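You operate a simulated robot arm through the tools that you are given. There is no shell and no other tool. Be economical: measure what you need, move in short steps, check, and stop when the job is done.

You are at the controls of a simulated two-armed robot. One attempt, no reset.

## Task
Put one of the dry bags from the top of the upkeep bench on the lock-out bench top. Then put the black-tied sample ring on the top of the core bench. Then take the red grease pump and leave it on the pendant shelf top. Then turn the limit dial to 45 degrees. Then put the white shim on the brown sheet. Then put the purple pad on the deck of the empty small pallet. Then take the white magazine on the top of the film bench and put it away on the reel cart tray. Then put the hand wrapper on the grey sheet. Then put the gold seal on the deck of the empty small pallet away on the packing shelf top. Then take the red no-go gauge and put it in the inside of the scrap tray. Then fetch the yellow separator plate and stand it on top of the white bung. Do these in the order given. Set down upright: dry bag, purple pad, white magazine, yellow separator plate.

The check looks at the end state, three seconds after you hand in, the way a careful person would. Anything else that was tipped, shoved, dropped, spilled or broken makes it a failure. Lids that push on must go on centred and level and be pressed home; caps that screw on are set level and turned clockwise until they are tight. Flat cloth is picked up by pressing the open fingertips on it (5 to 10 N) and closing them slowly along it; thin cloth reads only 2 to 8 mm in the jaws.

## Robot
Two 7-joint arms with fingered hands on one trunk, on a base that drives. Base frame: it is fixed to the floor where the robot stands at the start and does not move with it; the origin is under the middle of the robot, x ahead of it, y to its left, z up. Readings come in mm, degrees, newtons and seconds.
The left shoulder is at the start at [70, 145, 1187], the right one opposite. Places, roughly: black-tied sample ring (10x10x3 cm) [700, -400, 900]; brown sheet [-8750, 1750, 750]; deck of the empty small pallet [-9100, 3400, 800]; dry bag (4x6x6 cm) [600, 400, 900]; gold seal (5x4x3 cm) [-9000, 3500, 900]; grey sheet [-8750, 2000, 750]; hand wrapper (10x10x23 cm) [-9000, 4200, 900]; inside of the scrap tray (20x27 cm) [-8800, 9080, 880]; limit dial [-6100, 4100, 400]; lock-out bench top (94x24 cm) [520, 1540, 880]; packing shelf top [-8300, 13300, 900]; pendant shelf top (26x21 cm) [-2860, 4600, 920]; purple pad (9x6x7 cm) [-9000, 4500, 800]; red grease pump [-1250, 3500, 750]; red no-go gauge [-8750, 8000, 1000]; reel cart tray [-6300, 13100, 800]; top of the core bench [-2600, -2400, 900]; white bung (6x6x4 cm) [-8900, 8700, 900]; white magazine (4x4x7 cm) [-9100, 4400, 800]; white shim [-6500, 5250, 500]; yellow separator plate (3x5x9 cm) [-8800, 8600, 900]. Payload 3.5 kg a hand.
Tool frame (each hand has its own): the origin (TCP) lies between the finger pads and is the grasp point; the fingertips stand 25 mm ahead of it; z points along the fingers, y is the line along which they close. The gripper opens to 88 mm. The gripper's body begins 29 mm behind the TCP. The gripper is a hand of 4 fingers: y runs from the thumb to the fingers, the wrist lies at [-13, -97, -162] in the tool frame, and closing takes about 1.5 s.
Orientation is that of the tool frame in the base frame, as a unit quaternion [x, y, z, w]. With the fingers straight down and the wrist toward the robot, the tool's x, y and z point along [0, 1, 0], [1, 0, 0] and [0, 0, -1] of the base frame.

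## Interface
- The arms move only by the tool servo_tool. It takes "left_rows", "right_rows" or both (then of equal length, played together; a hand with none holds still); each is a list of rows, each a list of 6 numbers: the shift along the tool's x, y, z in units of 25 mm (1.0 is 25 mm), then the turn, a rotation vector about the tool's x, y, z in units of 8 degrees (1.0 is 8 degrees). In form: [[dx, dy, dz, rx, ry, rz], ...]. A call has 1 to 12 rows; each row shifts and turns the commanded pose from where the row before left it, along the tool's axes as they then stand. "left_gripper" and "right_gripper" are, for a hand that has rows, the opening, from 0 (shut) to 1 (fully open), set as the call begins (left out, the last holds). A call with a number of a shift or a turn outside -1 to 1 is refused whole. Each row takes 0.2 s and may step no farther than 50 mm and 8.6 degrees from the row before; otherwise, or with a gripper value out of range, the whole call is refused. Where a pose cannot be reached the arm comes as near as it can. A force on the tool above 40 N (or 10 N above the force at the start of the call, whichever is more), or a blocked arm, ends the call early, and 0.2 s more pass. The fingers move at their own pace (about 45 mm/s each) and stop on an object; they squeeze with about 32 N. The grip force told is the motor's: it shows also when the fingers shut on nothing. Time passes only in rows, and 0.2 s behind the last, so rows that do not move let the fingers close. It gives the time, the measured TCP pose, the force on the tool (base axes), the opening and the grip force at its end, in the units of the frame above (readings bear some noise), with the torque about the TCP (base axes, N m) and any sound that the robot's microphone picked up.
- Cameras (640 x 400 px; columns grow to the right, rows downward): "scene" is now at [127.8, -21.5, 1501.6]; the picture's right is [-0.22, -0.98, 0.00], its down [-0.58, 0.13, -0.80] and it looks along [0.78, -0.18, -0.59] (base axes); focal length 296 px, centre (320, 200). "left" rides on the left gripper at [-64, -83, -98] in its tool frame; the picture's right is [-0.62, -0.37, 0.69], its down [0.71, -0.63, 0.30] and it looks along [0.32, 0.68, 0.65] (tool axes); focal length 265 px, centre (320, 200). "right" rides on the right gripper at [64, -83, -98] in its tool frame; the picture's right is [-0.62, 0.37, -0.69], its down [-0.71, -0.63, 0.30] and it looks along [-0.32, 0.68, 0.65] (tool axes); focal length 265 px, centre (320, 200). There is no depth. A picture from a camera that has moved, and an enlarged one, comes with that camera's place and axes in the base frame and with its lens. The place of the scene camera against the robot may be out by one fixed shift of up to 12 mm in any direction.
- get_image(camera): a new picture of that camera. It takes no simulated time.
- slide_trunk(by): slides the trunk up (or, below 0, down) by that many mm; the arms and the scene camera ride with it, the base frame stays. It gives what a move gives, with no picture.
- roll_base(legs): drives the robot by 1 to 6 legs, each [ahead, left, turn to the left] in mm, mm and degrees, along the robot's own axes; the way and the turn of a leg run together, so that a leg with both is an arc; at most 1500 mm and 180 degrees a leg. The arms and the cameras ride along, it lands a little off, and it stops where it bumps. It gives what a move gives.
- set_grasp(shape, hand): the hand has 4 fingers and takes this shape, open, in about a second: jaw (thumb against the fingers, like two jaws); tri (thumb and two fingers); tip (a fingertip pinch); poke (one finger out to press); point (the index stretched); flat (the hand flat); cup (the hand cupped); fist (a fist). The gripper value then closes the fingers along that shape, each until it touches; the sizes above hold for jaw. It gives what a move gives, with no picture.
- turn_head(pan, tilt): turns the head with the scene camera to pan (to the left, within 86 degrees either way) and tilt (down, from -29 to 69), counted from straight ahead of the robot. It gives what a move gives.
- enlarge(camera, box): a new picture of the part [left, top, right, bottom] of that camera's present view, enlarged. It takes no simulated time.
- sign_off(): hands the job in; it is judged then, once.

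Go step by step. Nothing tells you exact positions but the pictures and the camera data: compare them with the known pose of the tool, close in by small moves and look again before you grip or let go. The budget is 535 turns and 336 pictures, counting those below and the enlarged ones. Unless the task says otherwise, let go and move clear before handing in, and close with one line.

The tools are called after "Call:" as name(argument=value, ...) on one line, values as JSON. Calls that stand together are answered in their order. servo_tool: Moves the arms, as the interface text tells. Its arguments: {"type":"object","properties":{"left_rows":{"type":"array","items":{"type":"array","items":{"type":"number"}}},"left_gripper":{"type":"number"},"right_rows":{"type":"array","items":{"type":"array","items":{"type":"number"}}},"right_gripper":{"type":"number"}},"required":[]} The other tools are called the same way: slide_trunk (by) slides the trunk up or down; set_grasp (shape, hand) gives the hand a shape; roll_base (legs) drives the base; turn_head (pan, tilt) turns the head that bears the scene camera; get_image (camera) takes a picture; enlarge (camera, box) takes an enlarged picture of a part of a camera's view; sign_off () hands the job in.

At the start:

```text
t: 0.0
left_tcp_pos: [516.0, 170.8, 1185.4]
left_tcp_rot: [0.707, 0.707, 0.0, -0.001]
left_ft_force: [-0.5, 0.1, 0.9]
left_moment: [0.02, -0.02, 0.03]
left_width: 87.7
left_grip_force: 0.0
left_shape: jaw
right_tcp_pos: [435.5, -270.2, 1225.9]
right_tcp_rot: [0.707, 0.707, 0.001, 0.001]
right_ft_force: [1.1, -1.0, 0.5]
right_moment: [-0.03, -0.01, 0.03]
right_width: 87.6
right_grip_force: 0.1
right_shape: jaw
trunk travel left (down, up): [-750.0, 90.0]
robot x, y, heading: [0.2, -2.9, -0.0]
head pan, tilt: [-12.7, 36.5]
```

scene: 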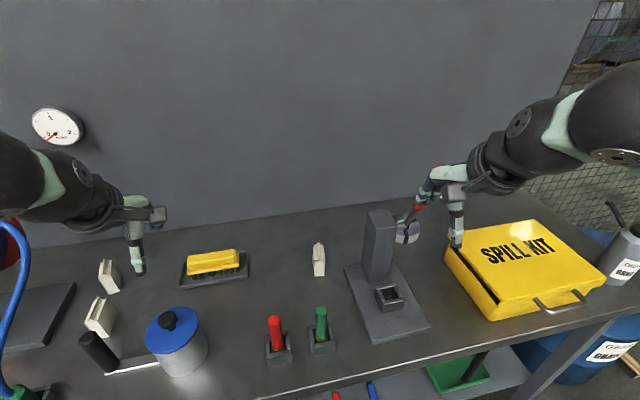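
right: 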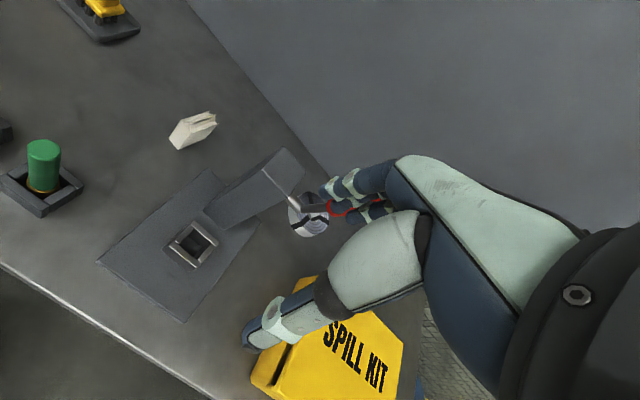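
left: 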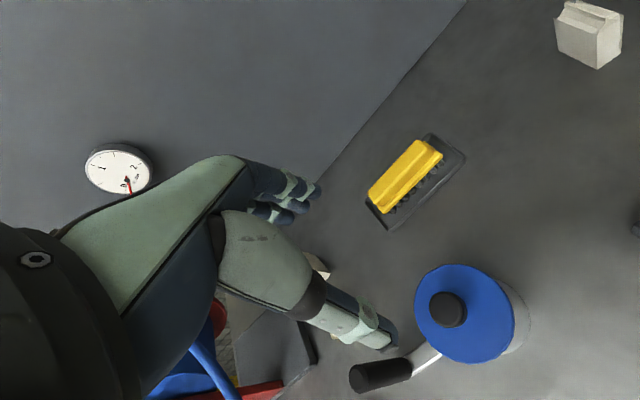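

I see the upkeep bench ahead with three white dry bags on it. By triangulation, the middle one is near [660, -139, 903]. I'll look closer before choosing one.

Call:
enlarge(camera="scene", box=[220, 200, 420, 325])

Call:
enlarge(camera="scene", box=[20, 230, 220, 355])

```text
3.20 times, centred on (320, 262) of scene
camera zoom: at [127.8, -21.5, 1501.6], right [-0.22, -0.98, 0.0], down [-0.58, 0.13, -0.8], along [0.78, -0.18, -0.59], focal length 948 px, centre (320, 0)
```

zoom: 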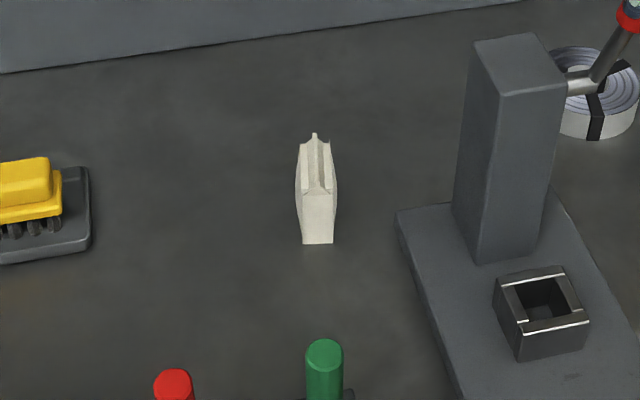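

```text
3.20 times, centred on (120, 292) of scene
camera zoom: at [127.8, -21.5, 1501.6], right [-0.22, -0.98, 0.0], down [-0.58, 0.13, -0.8], along [0.78, -0.18, -0.59], focal length 948 px, centre (960, -96)
```

zoom: 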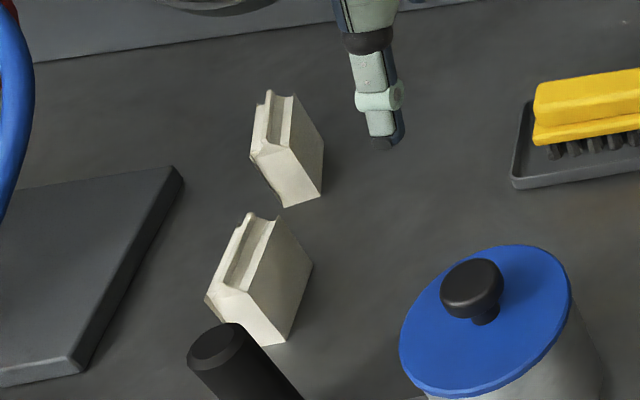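

The middle bag stands free and is narrow along y, so the left hand can take it with the fingers closing along y. I'll turn the left tool 90 degrees first.

Call:
servo_tool(left_rows=[[0, 0, 0, 0, 0, 0.9375], [0, 0, 0, 0, 0, 0.9375], [0, 0, 0, 0, 0, 0.9375], [0, 0, 0, 0, 0, 0.9375], [0, 0, 0, 0, 0, 0.9375], [0, 0, 0, 0, 0, 0.9375], [0, 0, 0, 0, 0, 0.9375], [0, 0, 0, 0, 0, 0.9375], [0, 0, 0, 0, 0, 0.9375], [0, 0, 0, 0, 0, 0.9375], [0, 0, 0, 0, 0, 0.9375], [0, 0, 0, 0, 0, 0.9375]], left_gripper=1)

Call:
servo_tool(left_rows=[[0.5, 1, 0, 0, 0, 0], [0.5, 1, 0, 0, 0, 0], [0.5, 1, 0, 0, 0, 0], [0.5, 1, 0, 0, 0, 0], [0.5, 1, 0, 0, 0, 0], [0.5, 1, 0, 0, 0, 0], [0.5, 1, 0, 0, 0, 0], [0.5, 1, 0, 0, 0, 0], [0.5, 1, 0, 0, 0, 0], [0.5, 1, 0, 0, 0, 0], [0.5, 1, 0, 0, 0, 0], [0.3, 1, 0, 0, 0, 0]])

Call:
get_image(camera="left")

Call:
get_image(camera="scene")

```text
t: 2.6
left_tcp_pos: [517.0, 168.6, 1185.9]
left_tcp_rot: [1.0, -0.001, 0.0, -0.001]
left_ft_force: [-0.1, 1.0, -0.8]
left_moment: [0.01, 0.01, -0.02]
left_width: 87.5
left_grip_force: 0.0
left_shape: jaw
right_tcp_pos: [435.2, -270.7, 1224.8]
right_tcp_rot: [0.707, 0.708, 0.001, 0.0]
right_ft_force: [0.4, 0.2, 1.0]
right_moment: [0.0, -0.01, -0.03]
right_width: 87.7
right_grip_force: 0.1
right_shape: jaw
trunk travel left (down, up): [-750.0, 90.0]
robot x, y, heading: [-0.4, 0.9, 0.1]
head pan, tilt: [-12.7, 36.5]
```

```text
t: 4.4
left_tcp_pos: [612.3, -27.6, 1184.4]
left_tcp_rot: [1.0, 0.012, 0.0, 0.002]
left_ft_force: [4.7, -23.9, -22.3]
left_moment: [0.47, -1.2, 1.34]
left_width: 87.7
left_grip_force: 0.0
left_shape: jaw
left hand out of reach, approached as far as the arm can: row 8
right_tcp_pos: [433.8, -273.0, 1224.7]
right_tcp_rot: [0.707, 0.708, -0.001, -0.002]
right_ft_force: [0.2, 0.3, -0.9]
right_moment: [0.03, 0.03, -0.02]
right_width: 87.7
right_grip_force: 0.1
right_shape: jaw
trunk travel left (down, up): [-750.0, 90.0]
robot x, y, heading: [-3.3, 0.2, 0.1]
head pan, tilt: [-12.7, 36.5]
stopped in row 8 (left hand): the force on the tool passed its limit (the readings are from after the stop); the commanded pose is now the measured one
```

```text
330 pictures are left
camera left: at [547.7, 55.0, 1282.1], right [-0.63, 0.35, -0.69], down [0.7, 0.65, -0.31], along [0.34, -0.68, -0.65], focal length 265 px, centre (320, 200)
```

left: 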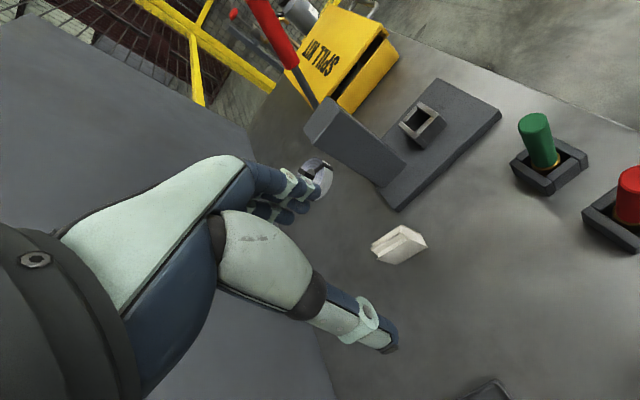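

```text
329 pictures are left
camera scene: at [128.6, -24.7, 1501.5], right [-0.22, -0.98, 0.0], down [-0.58, 0.13, -0.8], along [0.78, -0.18, -0.6], focal length 296 px, centre (320, 200)
```

scene: 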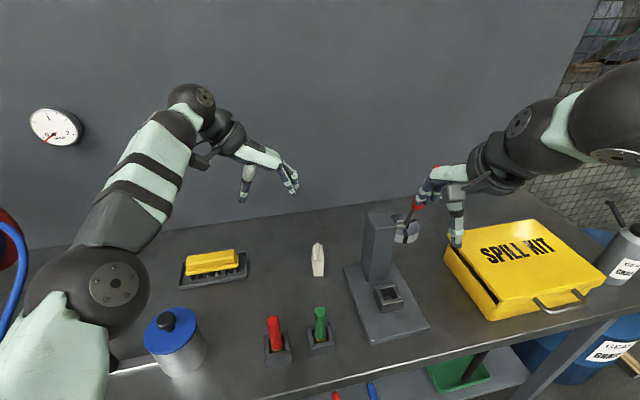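

Reach ends near x = 610, so I have to drive closer. First I'll look down at the gap between the base and the bench.

Call:
turn_head(pan=-15, tilt=69)

Call:
get_image(camera="scene")

```text
t: 5.4
left_tcp_pos: [613.6, -25.4, 1185.6]
left_tcp_rot: [1.0, 0.013, 0.0, 0.003]
left_ft_force: [0.6, -37.5, -30.8]
left_moment: [1.26, -2.16, 2.7]
left_width: 87.7
left_grip_force: 0.0
left_shape: jaw
right_tcp_pos: [433.6, -270.4, 1225.4]
right_tcp_rot: [0.708, 0.707, 0.0, 0.001]
right_ft_force: [1.3, 0.9, 0.8]
right_moment: [0.03, 0.02, 0.0]
right_width: 87.9
right_grip_force: 0.0
right_shape: jaw
trunk travel left (down, up): [-750.0, 90.0]
robot x, y, heading: [-3.3, -1.2, -0.2]
head pan, tilt: [-15.0, 68.8]
```

```text
328 pictures are left
camera scene: at [96.9, -16.9, 1460.2], right [-0.26, -0.97, 0.0], down [-0.9, 0.24, -0.36], along [0.35, -0.09, -0.93], focal length 296 px, centre (320, 200)
```

scene: 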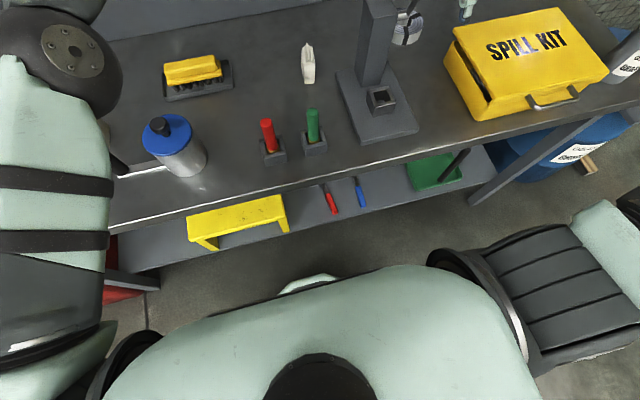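

There is about 120 mm between the base and the bench edge. I'll pull the left hand back, then drive 80 ahead and 200 to the right.

Call:
servo_tool(left_rows=[[-1, -1, 0, 0, 0, 0], [-1, -1, 0, 0, 0, 0], [-1, -1, 0, 0, 0, 0], [-1, -1, 0, 0, 0, 0], [0, 0, 0, 0, 0, 0]])

Call:
roll_base(legs=[[0, -200, 0], [80, 0, 0]])

Call:
turn_head(pan=0, tilt=45)

Call:
get_image(camera="scene")

```text
t: 6.6
left_tcp_pos: [510.5, 70.1, 1184.8]
left_tcp_rot: [1.0, 0.012, -0.001, 0.002]
left_ft_force: [0.7, -0.5, -0.2]
left_moment: [0.0, 0.02, 0.01]
left_width: 87.8
left_grip_force: 0.0
left_shape: jaw
right_tcp_pos: [434.9, -270.5, 1225.2]
right_tcp_rot: [0.708, 0.707, 0.0, 0.0]
right_ft_force: [0.1, 0.1, -0.7]
right_moment: [-0.01, 0.0, -0.01]
right_width: 87.6
right_grip_force: 0.0
right_shape: jaw
trunk travel left (down, up): [-750.0, 90.0]
robot x, y, heading: [2.3, -0.1, -0.1]
head pan, tilt: [-15.0, 68.8]
```

```text
t: 8.8
left_tcp_pos: [587.9, -129.7, 1186.9]
left_tcp_rot: [1.0, 0.008, 0.001, 0.003]
left_ft_force: [-0.1, 0.4, 0.1]
left_moment: [0.01, -0.04, 0.02]
left_width: 87.8
left_grip_force: 0.1
left_shape: jaw
right_tcp_pos: [509.0, -471.9, 1227.9]
right_tcp_rot: [0.71, 0.704, 0.002, 0.001]
right_ft_force: [-1.0, 0.7, -0.3]
right_moment: [-0.03, -0.01, 0.02]
right_width: 87.5
right_grip_force: 0.1
right_shape: jaw
trunk travel left (down, up): [-750.0, 90.0]
robot x, y, heading: [81.7, -196.8, -0.7]
head pan, tilt: [-15.0, 68.8]
```

```text
t: 9.7
left_tcp_pos: [592.6, -130.8, 1185.5]
left_tcp_rot: [1.0, 0.008, -0.001, 0.003]
left_ft_force: [0.9, -1.0, -0.1]
left_moment: [0.02, 0.02, -0.01]
left_width: 87.8
left_grip_force: 0.0
left_shape: jaw
right_tcp_pos: [514.7, -471.9, 1225.5]
right_tcp_rot: [0.71, 0.704, 0.0, 0.0]
right_ft_force: [-0.7, -0.5, 0.5]
right_moment: [0.0, 0.0, -0.01]
right_width: 87.6
right_grip_force: 0.0
right_shape: jaw
trunk travel left (down, up): [-750.0, 90.0]
robot x, y, heading: [81.9, -200.0, -0.5]
head pan, tilt: [0.0, 45.0]
```

```text
327 pictures are left
camera scene: at [206.2, -200.8, 1488.8], right [-0.01, -1.0, 0.0], down [-0.71, 0.01, -0.71], along [0.71, -0.01, -0.71], focal length 296 px, centre (320, 200)
```

scene: 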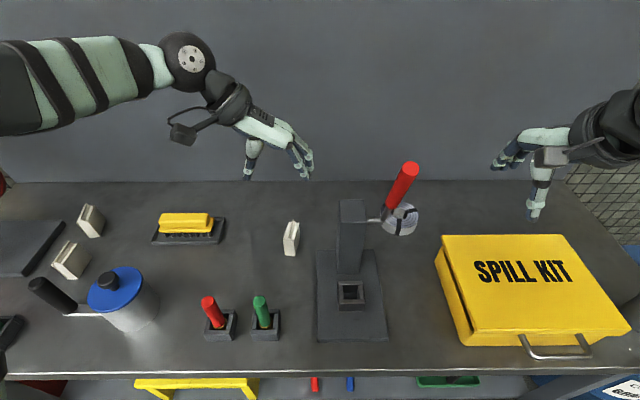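

The bag is at about [660, -137, 903] with its narrow side along y. I'll bring the open left hand above it.

Call:
servo_tool(left_rows=[[0.5, 0.05, 0.9, 0, 0, 0], [0.5, 0.05, 0.9, 0, 0, 0], [0.5, 0.05, 0.9, 0, 0, 0], [0.5, 0.05, 0.9, 0, 0, 0], [0.5, 0.05, 0.9, 0, 0, 0], [0.2, 0, 0.9, 0, 0, 0], [0, 0, 0.9, 0, 0, 0], [0, 0, 0, 0, 0, 0]], left_gripper=1)

Call:
get_image(camera="scene")

Call:
get_image(camera="left")

```text
t: 11.5
left_tcp_pos: [658.3, -135.9, 1029.6]
left_tcp_rot: [1.0, 0.008, 0.0, 0.003]
left_ft_force: [0.3, 0.0, 1.4]
left_moment: [0.04, -0.03, -0.01]
left_width: 87.7
left_grip_force: 0.1
left_shape: jaw
right_tcp_pos: [513.1, -471.6, 1226.3]
right_tcp_rot: [0.71, 0.704, 0.001, 0.001]
right_ft_force: [0.3, 1.1, 0.9]
right_moment: [0.01, 0.03, -0.01]
right_width: 87.5
right_grip_force: 0.1
right_shape: jaw
trunk travel left (down, up): [-750.0, 90.0]
robot x, y, heading: [77.3, -193.6, -0.5]
head pan, tilt: [0.0, 45.0]
```

```text
326 pictures are left
camera scene: at [204.9, -200.9, 1489.0], right [-0.01, -1.0, 0.0], down [-0.71, 0.01, -0.71], along [0.71, -0.01, -0.71], focal length 296 px, centre (320, 200)
```

scene: 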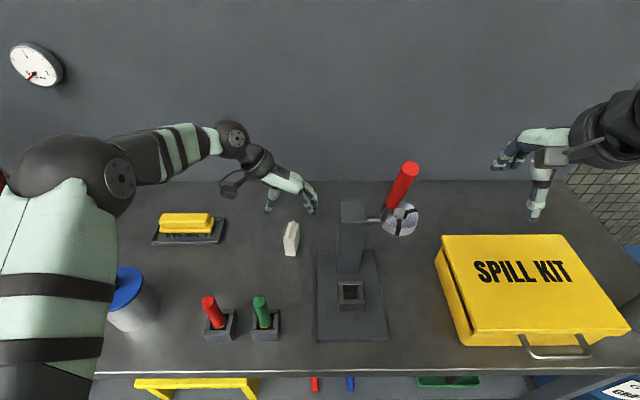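

```text
325 pictures are left
camera left: at [593.7, -53.6, 1125.9], right [-0.63, 0.36, -0.69], down [0.7, 0.64, -0.31], along [0.33, -0.68, -0.65], focal length 265 px, centre (320, 200)
```

left: 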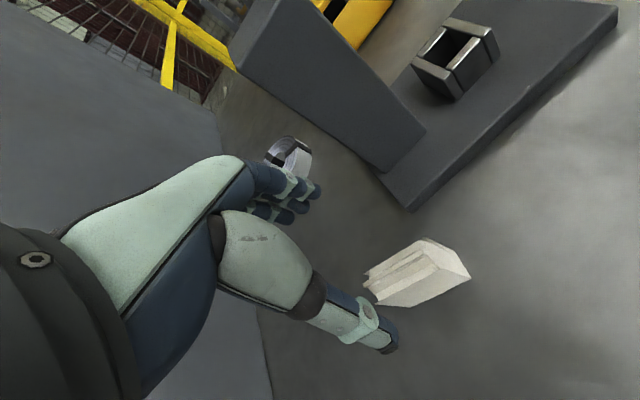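

Both views put the bag at [659, -137]. I'll descend to z ≈ 914 and look before closing.

Call:
servo_tool(left_rows=[[0, 0, 0.8, 0, 0, 0], [0, 0, 0.8, 0, 0, 0], [0, 0, 0.8, 0, 0, 0], [0, 0, 0.8, 0, 0, 0], [0, 0, 0.7, 0, 0, 0], [0, 0, 0.7, 0, 0, 0], [0, 0, 0, 0, 0, 0]])

Call:
get_image(camera="left")

Call:
enlarge(camera="scene", box=[220, 170, 380, 270])

```text
t: 13.1
left_tcp_pos: [659.6, -136.7, 908.8]
left_tcp_rot: [1.0, 0.008, 0.0, 0.002]
left_ft_force: [-0.3, 0.4, 1.0]
left_moment: [0.0, -0.04, 0.01]
left_width: 87.5
left_grip_force: 0.0
left_shape: jaw
right_tcp_pos: [512.2, -472.1, 1226.0]
right_tcp_rot: [0.71, 0.704, 0.0, 0.0]
right_ft_force: [-1.1, -0.4, 0.2]
right_moment: [0.02, 0.03, -0.04]
right_width: 87.7
right_grip_force: 0.0
right_shape: jaw
trunk travel left (down, up): [-750.0, 90.0]
robot x, y, heading: [77.3, -199.0, -0.5]
head pan, tilt: [0.0, 45.0]
```

```text
324 pictures are left
camera left: at [595.2, -53.9, 1007.8], right [-0.63, 0.36, -0.69], down [0.7, 0.64, -0.31], along [0.33, -0.68, -0.65], focal length 265 px, centre (320, 200)
```

left: 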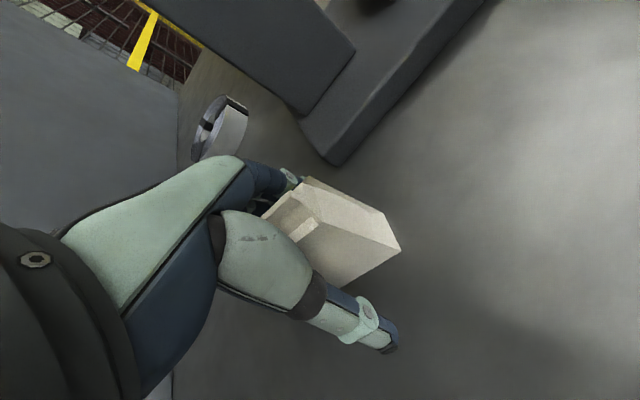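

```text
4.00 times, centred on (300, 220) of scene
camera zoom: at [205.0, -200.8, 1489.0], right [-0.01, -1.0, 0.0], down [-0.71, 0.01, -0.71], along [0.71, -0.01, -0.71], focal length 1185 px, centre (400, 120)
```

zoom: 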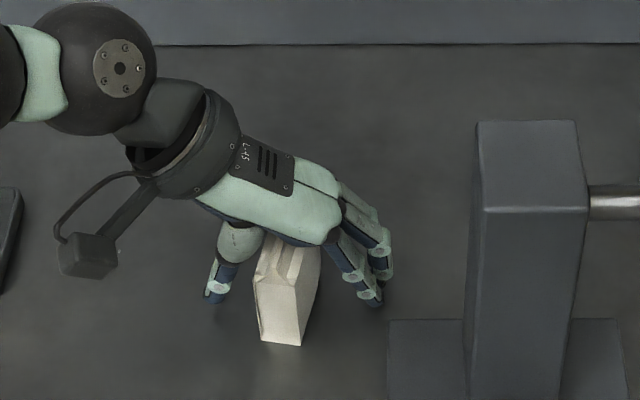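

The bag is between thumb and fingers. I'll shift 6 mm toward me and close.

Call:
servo_tool(left_rows=[[-0.24, 0, 0, 0, 0, 0], [0, 0, 0, 0, 0, 0]])

Call:
servo_tool(left_rows=[[0, 0, 0, 0, 0, 0], [0, 0, 0, 0, 0, 0], [0, 0, 0, 0, 0, 0], [0, 0, 0, 0, 0, 0], [0, 0, 0, 0, 0, 0], [0, 0, 0, 0, 0, 0], [0, 0, 0, 0, 0, 0], [0, 0, 0, 0, 0, 0]], left_gripper=0)

Call:
get_image(camera="left")

```text
t: 13.7
left_tcp_pos: [653.2, -136.4, 910.3]
left_tcp_rot: [1.0, 0.008, -0.001, 0.001]
left_ft_force: [1.0, 0.2, 0.5]
left_moment: [0.0, 0.02, 0.02]
left_width: 87.7
left_grip_force: 0.1
left_shape: jaw
right_tcp_pos: [513.6, -472.4, 1225.8]
right_tcp_rot: [0.71, 0.704, 0.0, 0.001]
right_ft_force: [-0.1, 0.2, 0.4]
right_moment: [0.05, -0.03, -0.02]
right_width: 87.6
right_grip_force: 0.2
right_shape: jaw
trunk travel left (down, up): [-750.0, 90.0]
robot x, y, heading: [82.1, -197.7, -0.3]
head pan, tilt: [0.0, 45.0]
```

```text
t: 15.5
left_tcp_pos: [654.2, -137.6, 910.7]
left_tcp_rot: [1.0, 0.008, -0.001, 0.002]
left_ft_force: [-0.2, -0.6, -0.1]
left_moment: [0.02, 0.02, -0.02]
left_width: 29.5
left_grip_force: 31.9
left_shape: jaw
right_tcp_pos: [512.8, -472.6, 1225.2]
right_tcp_rot: [0.71, 0.704, 0.0, 0.0]
right_ft_force: [-0.2, -0.4, 0.6]
right_moment: [0.0, -0.02, 0.01]
right_width: 87.7
right_grip_force: 0.0
right_shape: jaw
trunk travel left (down, up): [-750.0, 90.0]
robot x, y, heading: [79.7, -197.2, -0.3]
head pan, tilt: [0.0, 45.0]
```

```text
322 pictures are left
camera left: at [588.9, -54.0, 1008.3], right [-0.63, 0.36, -0.69], down [0.7, 0.64, -0.31], along [0.33, -0.68, -0.65], focal length 265 px, centre (320, 200)
```

left: 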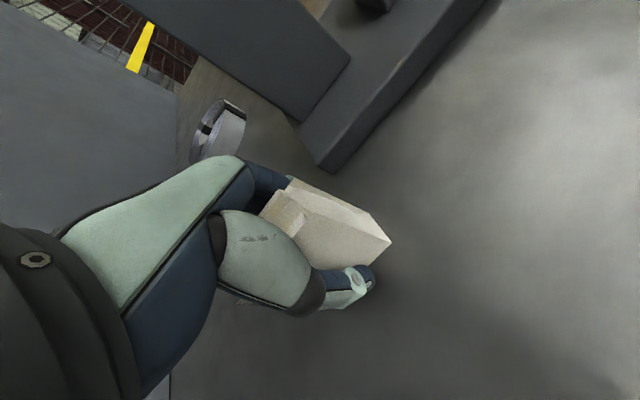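

The bag is held at 29.5 mm. I'll lift it and bring it back toward the robot.

Call:
servo_tool(left_rows=[[0, 0, -0.5, 0, 0, 0], [0, 0, -0.8, 0, 0, 0], [0, 0, -1, 0, 0, 0], [0, 0, -1, 0, 0, 0], [0, 0, -1, 0, 0, 0], [0, 0, -1, 0, 0, 0], [0, 0, -1, 0, 0, 0], [-1, 0, -1, 0, 0, 0], [-1, 0, 0, 0, 0, 0], [-1, 0, 0, 0, 0, 0], [-1, 0, 0, 0, 0, 0], [-1, 0, 0, 0, 0, 0]])

Call:
turn_head(pan=70, tilt=30)

Call:
get_image(camera="scene")

Call:
get_image(camera="left")

```text
t: 18.1
left_tcp_pos: [529.3, -137.2, 1093.8]
left_tcp_rot: [1.0, 0.007, 0.0, 0.003]
left_ft_force: [0.1, 0.7, -1.2]
left_moment: [-0.01, 0.0, 0.02]
left_width: 29.4
left_grip_force: 31.7
left_shape: jaw
right_tcp_pos: [512.2, -471.3, 1226.5]
right_tcp_rot: [0.71, 0.704, 0.0, 0.001]
right_ft_force: [0.1, -0.3, 0.9]
right_moment: [0.03, -0.02, 0.01]
right_width: 87.8
right_grip_force: 0.0
right_shape: jaw
trunk travel left (down, up): [-750.0, 90.0]
robot x, y, heading: [78.0, -198.9, -0.5]
head pan, tilt: [0.0, 45.0]
```

```text
t: 19.5
left_tcp_pos: [530.1, -137.3, 1094.0]
left_tcp_rot: [1.0, 0.007, 0.0, 0.002]
left_ft_force: [-0.5, -0.6, -1.6]
left_moment: [0.01, -0.02, 0.01]
left_width: 29.3
left_grip_force: 31.9
left_shape: jaw
right_tcp_pos: [513.3, -470.7, 1225.2]
right_tcp_rot: [0.71, 0.704, 0.0, -0.001]
right_ft_force: [0.8, 0.0, -0.6]
right_moment: [-0.03, 0.01, 0.0]
right_width: 87.5
right_grip_force: 0.2
right_shape: jaw
trunk travel left (down, up): [-750.0, 90.0]
robot x, y, heading: [78.5, -195.3, -0.6]
head pan, tilt: [70.0, 30.0]
```

```text
321 pictures are left
camera scene: at [155.7, -115.4, 1511.6], right [0.94, -0.35, 0.0], down [-0.18, -0.47, -0.87], along [0.3, 0.81, -0.5], focal length 296 px, centre (320, 200)
```

scene: 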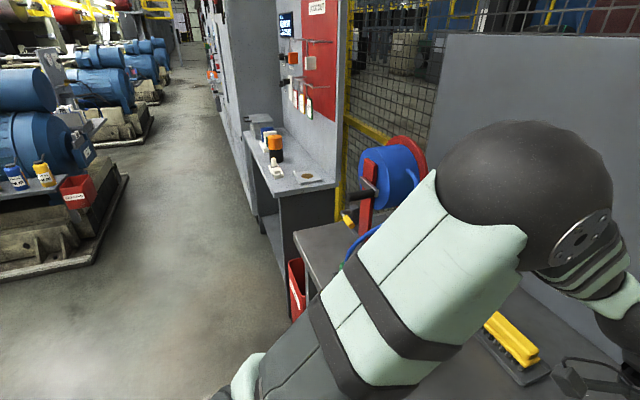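

```text
320 pictures are left
camera left: at [466.3, -54.1, 1191.9], right [-0.63, 0.36, -0.69], down [0.7, 0.64, -0.31], along [0.33, -0.68, -0.65], focal length 265 px, centre (320, 200)
```

left: 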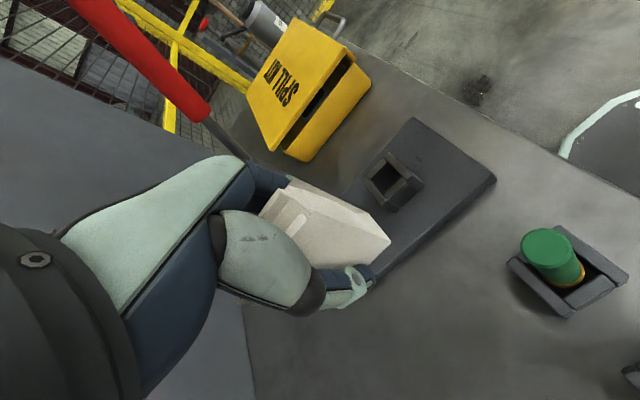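

I can see the lock-out bench to the left, roughly x 372–612 and y 1050–2000. I'll back off, slide left to face it, then look again.

Call:
roll_base(legs=[[-170, 0, 0], [0, 1000, 0], [0, 500, 0.5]])

Call:
turn_head(pan=10, tilt=40)

Call:
get_image(camera="scene")

```text
t: 28.4
left_tcp_pos: [347.9, 1409.4, 1093.7]
left_tcp_rot: [1.0, 0.024, -0.001, 0.002]
left_ft_force: [0.0, 0.3, -0.4]
left_moment: [0.03, 0.03, 0.0]
left_width: 29.3
left_grip_force: 32.2
left_shape: jaw
right_tcp_pos: [342.9, 1075.4, 1225.3]
right_tcp_rot: [0.698, 0.716, 0.001, -0.001]
right_ft_force: [0.2, -0.6, 0.1]
right_moment: [0.0, -0.03, 0.0]
right_width: 87.8
right_grip_force: 0.0
right_shape: jaw
trunk travel left (down, up): [-750.0, 90.0]
robot x, y, heading: [-97.0, 1336.8, 1.7]
head pan, tilt: [70.0, 30.0]
```

```text
t: 29.7
left_tcp_pos: [348.5, 1410.4, 1093.8]
left_tcp_rot: [1.0, 0.024, -0.001, 0.003]
left_ft_force: [0.5, -0.4, 0.0]
left_moment: [0.0, 0.02, 0.0]
left_width: 29.4
left_grip_force: 31.8
left_shape: jaw
right_tcp_pos: [341.6, 1076.9, 1226.5]
right_tcp_rot: [0.698, 0.716, 0.0, 0.0]
right_ft_force: [-0.1, -0.1, 0.2]
right_moment: [0.04, 0.04, -0.02]
right_width: 87.7
right_grip_force: 0.0
right_shape: jaw
trunk travel left (down, up): [-750.0, 90.0]
robot x, y, heading: [-99.9, 1335.6, 1.7]
head pan, tilt: [10.0, 40.0]
```

```text
319 pictures are left
camera scene: at [27.1, 1351.2, 1496.3], right [0.2, -0.98, 0.0], down [-0.63, -0.13, -0.77], along [0.75, 0.15, -0.64], focal length 296 px, centre (320, 200)
```

scene: 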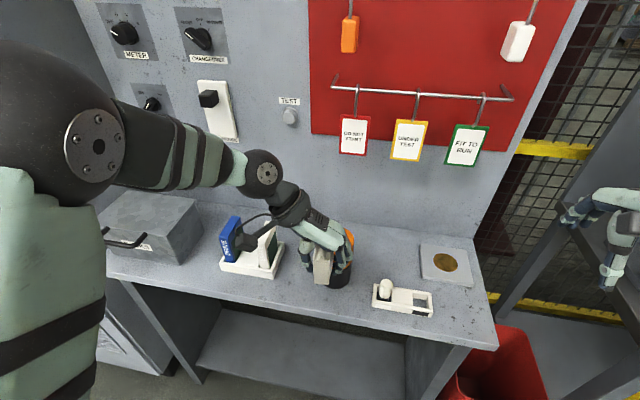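

There is a free gap on the bench near y 1480, between the white rack and the orange item. I'll shift the hand left and look again for the exact gap.

Call:
servo_tool(left_rows=[[0, -1, 0, 0, 0, 0], [0, -1, 0, 0, 0, 0], [0, -1, 0, 0, 0, 0], [0, -1, 0, 0, 0, 0], [0, -1, 0, 0, 0, 0], [0, 0, 0, 0, 0, 0]])

Call:
get_image(camera="scene")

Call:
get_image(camera="left")

```text
t: 31.1
left_tcp_pos: [341.5, 1536.8, 1092.4]
left_tcp_rot: [1.0, 0.025, -0.002, 0.002]
left_ft_force: [0.8, -0.6, -0.4]
left_moment: [-0.01, -0.01, -0.03]
left_width: 29.6
left_grip_force: 31.8
left_shape: jaw
right_tcp_pos: [341.5, 1076.0, 1226.8]
right_tcp_rot: [0.698, 0.716, 0.0, 0.0]
right_ft_force: [0.8, 0.2, 0.1]
right_moment: [0.02, -0.02, 0.01]
right_width: 87.5
right_grip_force: 0.0
right_shape: jaw
trunk travel left (down, up): [-750.0, 90.0]
robot x, y, heading: [-98.5, 1335.8, 1.5]
head pan, tilt: [10.0, 40.0]
```

```text
318 pictures are left
camera scene: at [27.2, 1350.3, 1496.3], right [0.2, -0.98, 0.0], down [-0.63, -0.13, -0.77], along [0.75, 0.15, -0.64], focal length 296 px, centre (320, 200)
```

scene: 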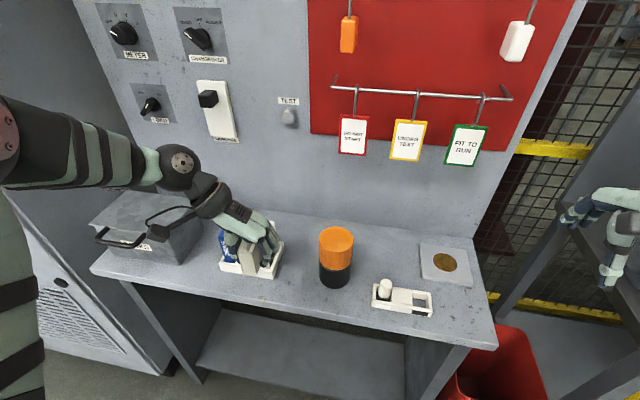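

```text
317 pictures are left
camera left: at [274.5, 1617.0, 1190.2], right [-0.64, 0.33, -0.69], down [0.68, 0.66, -0.31], along [0.36, -0.67, -0.65], focal length 265 px, centre (320, 200)
```

left: 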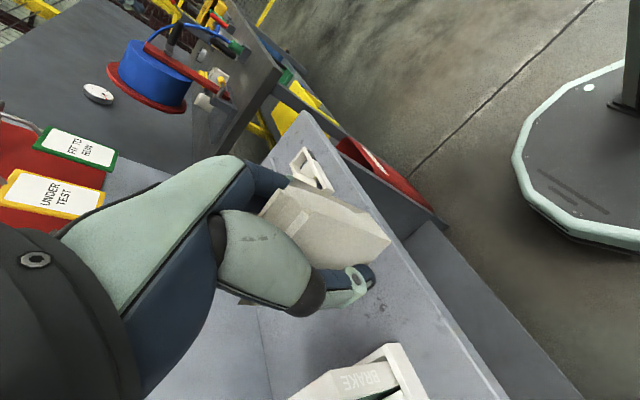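

The gap between the orange cylinder (y ≈ 1358–1442) and the white rack (from y ≈ 1546) is about 100 mm wide. I'll go over [430, 1494] first and check alignment from above.

Call:
servo_tool(left_rows=[[0.6, 0.3, 0, 0, 0, 0.36], [0.6, 0.3, 0, 0, 0, 0], [0.6, 0.3, 0, 0, 0, 0], [0.6, 0.3, 0, 0, 0, 0], [0.6, 0.3, 0, 0, 0, 0], [0.54, 0.22, 0, 0, 0, 0], [0, 0, 1, 0, 0, 0], [0, 0, 1, 0, 0, 0], [0, 0, 1, 0, 0, 0], [0, 0, 0, 0, 0, 0]])

Call:
get_image(camera="scene")

Call:
get_image(camera="left")

```text
t: 33.3
left_tcp_pos: [431.1, 1492.8, 1019.7]
left_tcp_rot: [1.0, 0.0, -0.001, 0.002]
left_ft_force: [-0.4, 0.1, -0.6]
left_moment: [0.01, 0.0, 0.01]
left_width: 29.3
left_grip_force: 31.6
left_shape: jaw
right_tcp_pos: [342.6, 1075.7, 1226.2]
right_tcp_rot: [0.697, 0.717, -0.001, 0.0]
right_ft_force: [0.3, 0.4, 0.3]
right_moment: [0.0, 0.01, 0.01]
right_width: 87.5
right_grip_force: 0.0
right_shape: jaw
trunk travel left (down, up): [-750.0, 90.0]
robot x, y, heading: [-98.8, 1334.0, 1.6]
head pan, tilt: [10.0, 40.0]
```

```text
316 pictures are left
camera scene: at [27.0, 1351.0, 1496.3], right [0.2, -0.98, 0.0], down [-0.63, -0.13, -0.77], along [0.75, 0.15, -0.64], focal length 296 px, centre (320, 200)
```

scene: 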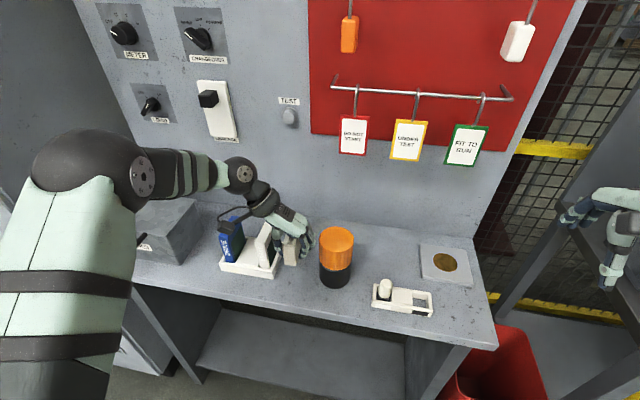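

```text
315 pictures are left
camera left: at [366.9, 1576.9, 1117.5], right [-0.62, 0.37, -0.69], down [0.71, 0.63, -0.31], along [0.32, -0.69, -0.65], focal length 265 px, centre (320, 200)
```

left: 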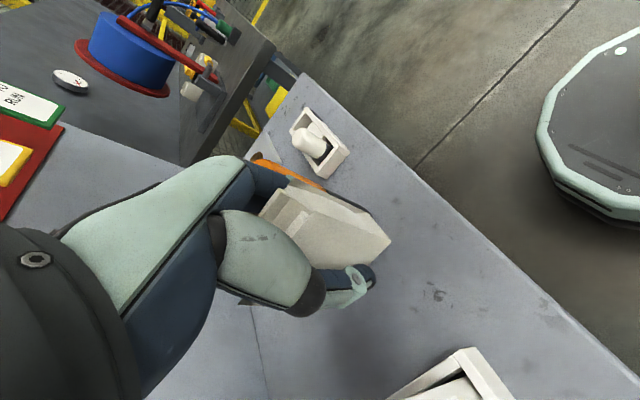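

With the wrist on the left, the palm would sweep over the tall items in the rack. I'll rise, back off and turn the hand so the wrist points toward me, then set the bag in the front of the gap.

Call:
servo_tool(left_rows=[[-0.5, 0, -1, 0, 0, 0], [-1, 0, -1, 0, 0, 0], [-1, 0, -1, 0, 0, 0], [-1, 0, 0, 0, 0, 0], [0, 0, 0, 0, 0, 0]])

Call:
servo_tool(left_rows=[[0, 0, 0, 0, 0, -0.94], [0, 0, 0, 0, 0, -0.94], [0, 0, 0, 0, 0, -0.94], [0, 0, 0, 0, 0, -0.94], [0, 0, 0, 0, 0, -0.94], [0, 0, 0, 0, 0, -0.94], [0, 0, 0, 0, 0, -0.94], [0, 0, 0, 0, 0, -0.94], [0, 0, 0, 0, 0, -0.94], [0, 0, 0, 0, 0, -0.94], [0, 0, 0, 0, 0, -0.94], [0, 0, 0, 0, 0, -0.94]])

Call:
get_image(camera="left")

Call:
get_image(camera="scene")

```text
t: 34.5
left_tcp_pos: [341.7, 1492.4, 1093.9]
left_tcp_rot: [1.0, -0.001, -0.001, 0.002]
left_ft_force: [-0.6, -0.6, -0.4]
left_moment: [0.01, 0.02, -0.01]
left_width: 29.3
left_grip_force: 31.9
left_shape: jaw
right_tcp_pos: [343.0, 1076.5, 1224.8]
right_tcp_rot: [0.698, 0.716, 0.001, 0.0]
right_ft_force: [-0.1, 1.0, -0.6]
right_moment: [-0.03, -0.04, 0.02]
right_width: 87.5
right_grip_force: 0.0
right_shape: jaw
trunk travel left (down, up): [-750.0, 90.0]
robot x, y, heading: [-98.5, 1335.6, 1.3]
head pan, tilt: [10.0, 40.0]
```

```text
t: 37.1
left_tcp_pos: [346.5, 1496.5, 1090.0]
left_tcp_rot: [0.702, 0.712, -0.011, 0.006]
left_ft_force: [0.3, -0.2, -1.0]
left_moment: [-0.01, -0.01, -0.01]
left_width: 29.4
left_grip_force: 31.9
left_shape: jaw
left hand out of reach, approached as far as the arm can: row 12
right_tcp_pos: [342.6, 1074.2, 1226.3]
right_tcp_rot: [0.698, 0.716, 0.001, 0.0]
right_ft_force: [-0.1, 0.1, 0.1]
right_moment: [0.0, -0.04, 0.02]
right_width: 87.5
right_grip_force: 0.1
right_shape: jaw
trunk travel left (down, up): [-750.0, 90.0]
robot x, y, heading: [-95.1, 1332.4, 1.3]
head pan, tilt: [10.0, 40.0]
```

```text
314 pictures are left
camera left: at [265.7, 1432.6, 1190.2], right [-0.36, -0.64, -0.68], down [-0.64, 0.7, -0.32], along [0.68, 0.32, -0.66], focal length 265 px, centre (320, 200)
```

left: 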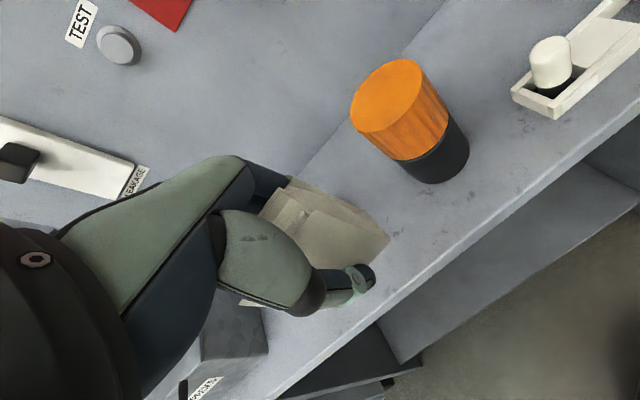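

```text
313 pictures are left
camera scene: at [27.6, 1349.3, 1496.2], right [0.2, -0.98, 0.0], down [-0.63, -0.13, -0.77], along [0.75, 0.15, -0.64], focal length 296 px, centre (320, 200)
```

scene: 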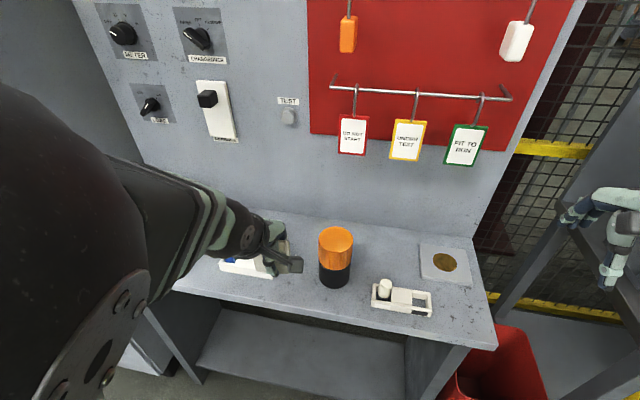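

The hand now faces the bench with its wrist toward me. I'll move forward over x ≈ 414, down partway, then check.

Call:
servo_tool(left_rows=[[0, 0.9, 0, 0, 0, 0], [0, 0.9, 0, 0, 0, 0], [0, 0.9, 0, 0, 0, 0], [0, 0, 1, 0, 0, 0], [0, 0, 1, 0, 0, 0], [0, 0, 1, 0, 0, 0], [0, 0, 0, 0, 0, 0]])

Call:
get_image(camera="left")

Call:
get_image(camera="scene")

```text
t: 38.7
left_tcp_pos: [415.4, 1493.5, 1015.9]
left_tcp_rot: [0.706, 0.709, -0.001, 0.002]
left_ft_force: [0.0, -1.2, 0.2]
left_moment: [-0.02, -0.01, 0.01]
left_width: 29.3
left_grip_force: 32.1
left_shape: jaw
right_tcp_pos: [341.3, 1076.2, 1226.3]
right_tcp_rot: [0.698, 0.716, 0.001, 0.001]
right_ft_force: [-0.3, -0.5, 1.2]
right_moment: [0.0, 0.01, -0.01]
right_width: 87.4
right_grip_force: 0.1
right_shape: jaw
trunk travel left (down, up): [-750.0, 90.0]
robot x, y, heading: [-98.4, 1337.2, 1.5]
head pan, tilt: [10.0, 40.0]
```

```text
312 pictures are left
camera left: at [333.2, 1429.4, 1113.5], right [-0.37, -0.62, -0.69], down [-0.63, 0.71, -0.31], along [0.68, 0.32, -0.66], focal length 265 px, centre (320, 200)
```

left: 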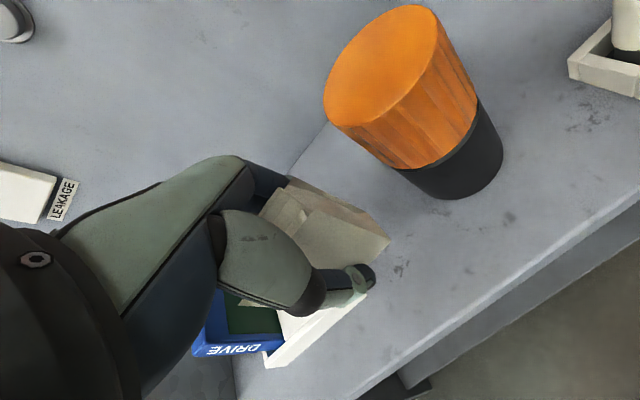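

```text
311 pictures are left
camera scene: at [26.6, 1350.7, 1496.3], right [0.2, -0.98, 0.0], down [-0.63, -0.13, -0.77], along [0.75, 0.15, -0.64], focal length 296 px, centre (320, 200)
```

scene: 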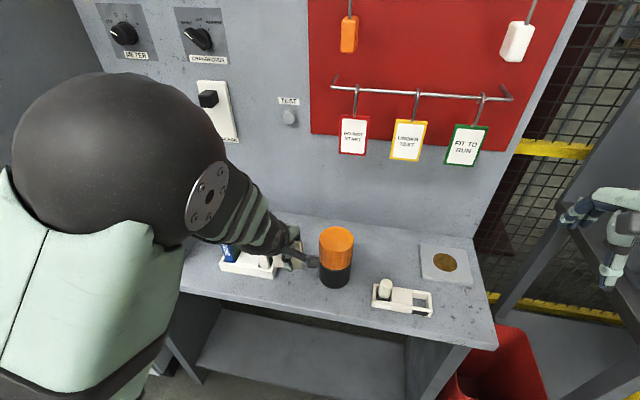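

Clearances look fine with a small shift left. I'll go down fast to about 935 and then in small steps until the bag touches.

Call:
servo_tool(left_rows=[[0.24, 0, 0.7, 0, 0, 0], [0, 0, 0.7, 0, 0, 0], [0, 0, 0.7, 0, 0, 0], [0, 0, 0.6, 0, 0, 0], [0, 0, 0.4, 0, 0, 0], [0, 0, 0.2, 0, 0, 0], [0, 0, 0, 0, 0, 0]])

Call:
get_image(camera="left")

```text
t: 40.3
left_tcp_pos: [414.2, 1500.0, 933.1]
left_tcp_rot: [0.706, 0.708, -0.002, 0.003]
left_ft_force: [1.0, -0.8, -0.1]
left_moment: [0.01, 0.03, 0.02]
left_width: 29.5
left_grip_force: 32.2
left_shape: jaw
right_tcp_pos: [342.2, 1076.8, 1225.1]
right_tcp_rot: [0.697, 0.717, 0.0, 0.0]
right_ft_force: [-0.4, -0.9, -0.7]
right_moment: [-0.01, -0.02, -0.04]
right_width: 87.6
right_grip_force: 0.1
right_shape: jaw
trunk travel left (down, up): [-750.0, 90.0]
robot x, y, heading: [-100.2, 1335.1, 1.7]
head pan, tilt: [10.0, 40.0]
```

```text
310 pictures are left
camera left: at [332.0, 1435.7, 1030.6], right [-0.37, -0.62, -0.69], down [-0.63, 0.71, -0.31], along [0.68, 0.32, -0.66], focal length 265 px, centre (320, 200)
```

left: 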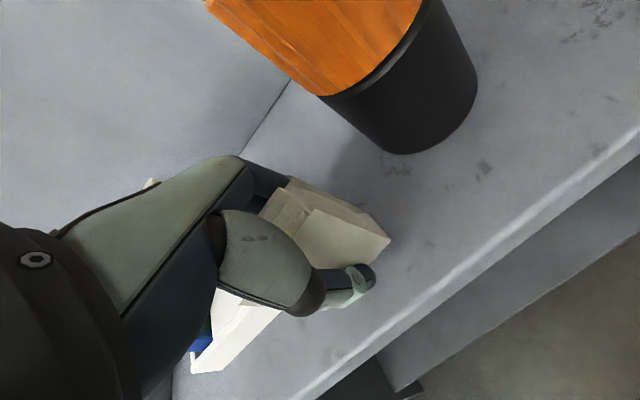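

Call:
servo_tool(left_rows=[[0, 0, 0.12, 0, 0, 0], [0, 0, 0.12, 0, 0, 0], [0, 0, 0.12, 0, 0, 0], [0, 0, 0.12, 0, 0, 0], [0, 0, 0.12, 0, 0, 0]])

```text
t: 41.5
left_tcp_pos: [413.7, 1500.3, 918.4]
left_tcp_rot: [0.706, 0.708, -0.002, 0.001]
left_ft_force: [-0.4, 0.1, -0.6]
left_moment: [0.02, 0.02, -0.01]
left_width: 29.2
left_grip_force: 31.8
left_shape: jaw
right_tcp_pos: [343.0, 1076.3, 1225.8]
right_tcp_rot: [0.698, 0.716, 0.0, 0.0]
right_ft_force: [-0.3, -0.4, -0.5]
right_moment: [0.01, 0.0, -0.02]
right_width: 87.6
right_grip_force: 0.0
right_shape: jaw
trunk travel left (down, up): [-750.0, 90.0]
robot x, y, heading: [-98.1, 1338.1, 1.4]
head pan, tilt: [10.0, 40.0]
```

No contact yet at 918; I'll continue in small steps.

Call:
servo_tool(left_rows=[[0, 0, 0.1, 0, 0, 0], [0, 0, 0.1, 0, 0, 0], [0, 0, 0.1, 0, 0, 0]])

Call:
get_image(camera="left")

```text
t: 42.3
left_tcp_pos: [414.2, 1501.4, 910.6]
left_tcp_rot: [0.706, 0.708, -0.001, 0.001]
left_ft_force: [0.3, -0.2, 1.3]
left_moment: [-0.02, -0.03, -0.03]
left_width: 29.3
left_grip_force: 32.4
left_shape: jaw
right_tcp_pos: [342.1, 1076.2, 1225.6]
right_tcp_rot: [0.698, 0.716, 0.001, 0.0]
right_ft_force: [-0.1, 0.2, -0.7]
right_moment: [0.0, -0.04, 0.01]
right_width: 87.8
right_grip_force: 0.1
right_shape: jaw
trunk travel left (down, up): [-750.0, 90.0]
robot x, y, heading: [-98.4, 1337.0, 1.7]
head pan, tilt: [10.0, 40.0]
```

```text
309 pictures are left
camera left: at [331.2, 1436.4, 1008.5], right [-0.37, -0.62, -0.69], down [-0.63, 0.71, -0.31], along [0.68, 0.32, -0.66], focal length 265 px, centre (320, 200)
```

left: 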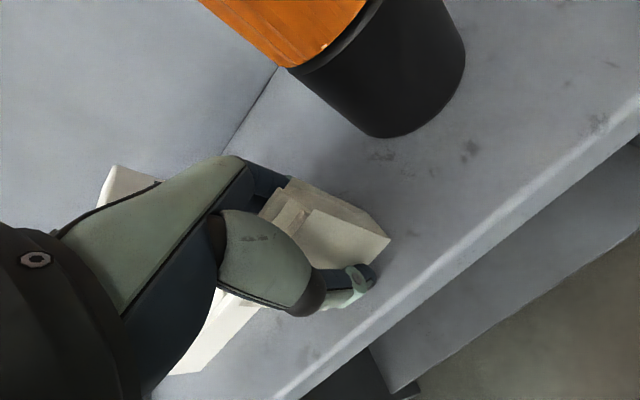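

Call:
servo_tool(left_rows=[[0, 0, 0.08, 0, 0, 0], [0, 0, 0.08, 0, 0, 0]])

```text
t: 42.9
left_tcp_pos: [412.3, 1500.8, 909.8]
left_tcp_rot: [0.705, 0.709, 0.002, 0.004]
left_ft_force: [-1.0, 2.3, 19.0]
left_moment: [0.07, 0.02, -0.03]
left_width: 30.1
left_grip_force: 31.4
left_shape: jaw
right_tcp_pos: [340.3, 1075.6, 1227.2]
right_tcp_rot: [0.698, 0.716, 0.0, 0.002]
right_ft_force: [0.6, -0.1, -0.9]
right_moment: [0.01, -0.01, -0.02]
right_width: 87.6
right_grip_force: 0.1
right_shape: jaw
trunk travel left (down, up): [-750.0, 90.0]
robot x, y, heading: [-99.1, 1336.7, 1.4]
head pan, tilt: [10.0, 40.0]
```

The bag is on the bench. I'll relieve 3 mm, open to about 62 mm and wait.

Call:
servo_tool(left_rows=[[0, 0, -0.12, 0, 0, 0], [0, 0, 0, 0, 0, 0]])

Call:
servo_tool(left_rows=[[0, 0, 0, 0, 0, 0], [0, 0, 0, 0, 0, 0], [0, 0, 0, 0, 0, 0], [0, 0, 0, 0, 0, 0], [0, 0, 0, 0, 0, 0]], left_gripper=0.7)

Call:
get_image(camera="left")

```text
t: 43.5
left_tcp_pos: [413.4, 1500.5, 909.8]
left_tcp_rot: [0.706, 0.709, -0.002, 0.001]
left_ft_force: [1.6, 2.1, 11.2]
left_moment: [0.05, -0.06, -0.04]
left_width: 30.3
left_grip_force: 32.1
left_shape: jaw
right_tcp_pos: [341.9, 1075.8, 1225.8]
right_tcp_rot: [0.698, 0.716, 0.001, 0.001]
right_ft_force: [-0.8, -0.4, -0.3]
right_moment: [-0.03, -0.03, 0.01]
right_width: 87.7
right_grip_force: 0.1
right_shape: jaw
trunk travel left (down, up): [-750.0, 90.0]
robot x, y, heading: [-100.5, 1338.4, 1.5]
head pan, tilt: [10.0, 40.0]
```

```text
t: 44.7
left_tcp_pos: [413.7, 1500.8, 908.5]
left_tcp_rot: [0.705, 0.709, -0.002, 0.002]
left_ft_force: [-0.1, -0.2, 0.4]
left_moment: [-0.01, 0.02, -0.02]
left_width: 61.2
left_grip_force: 0.0
left_shape: jaw
right_tcp_pos: [341.7, 1075.6, 1226.1]
right_tcp_rot: [0.698, 0.716, 0.0, 0.001]
right_ft_force: [-0.4, 0.1, 0.1]
right_moment: [0.01, 0.01, 0.05]
right_width: 87.4
right_grip_force: 0.0
right_shape: jaw
trunk travel left (down, up): [-750.0, 90.0]
robot x, y, heading: [-99.6, 1336.3, 1.6]
head pan, tilt: [10.0, 40.0]
```

```text
308 pictures are left
camera left: at [332.0, 1436.3, 1007.2], right [-0.37, -0.62, -0.69], down [-0.63, 0.71, -0.31], along [0.68, 0.32, -0.66], focal length 265 px, centre (320, 200)
```

left: 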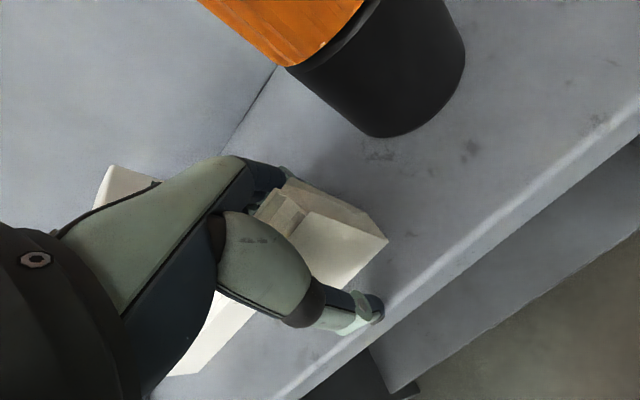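

The bag is free and upright. I'll lift straight up, then back off and check.

Call:
servo_tool(left_rows=[[0, 0, -0.5, 0, 0, 0], [0, 0, -1, 0, 0, 0], [0, 0, -1, 0, 0, 0], [0, 0, -1, 0, 0, 0], [0, 0, -1, 0, 0, 0], [0, 0, -1, 0, 0, 0], [0, 0, -1, 0, 0, 0], [0, 0, -1, 0, 0, 0]])

Call:
get_image(camera="left")

```text
t: 46.5
left_tcp_pos: [410.9, 1502.7, 1096.3]
left_tcp_rot: [0.706, 0.708, -0.002, 0.001]
left_ft_force: [-0.4, 0.1, -0.9]
left_moment: [-0.02, 0.02, -0.01]
left_width: 61.4
left_grip_force: 0.1
left_shape: jaw
right_tcp_pos: [341.4, 1075.7, 1225.4]
right_tcp_rot: [0.698, 0.716, 0.001, 0.001]
right_ft_force: [0.1, 0.2, -0.5]
right_moment: [0.03, -0.04, 0.0]
right_width: 87.6
right_grip_force: 0.1
right_shape: jaw
trunk travel left (down, up): [-750.0, 90.0]
robot x, y, heading: [-99.2, 1339.4, 1.6]
head pan, tilt: [10.0, 40.0]
```

```text
307 pictures are left
camera left: at [329.1, 1438.8, 1194.5], right [-0.37, -0.62, -0.69], down [-0.63, 0.71, -0.31], along [0.68, 0.32, -0.66], focal length 265 px, centre (320, 200)
```

left: 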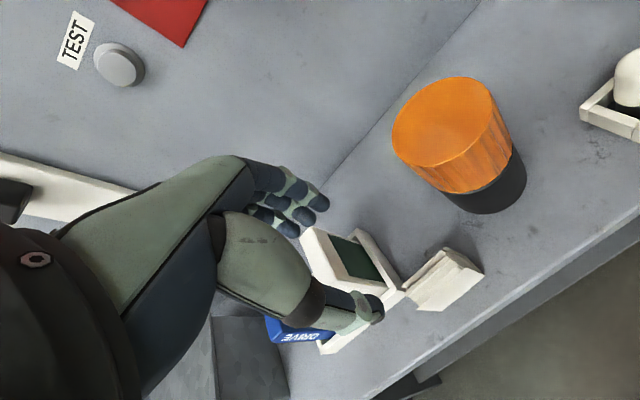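

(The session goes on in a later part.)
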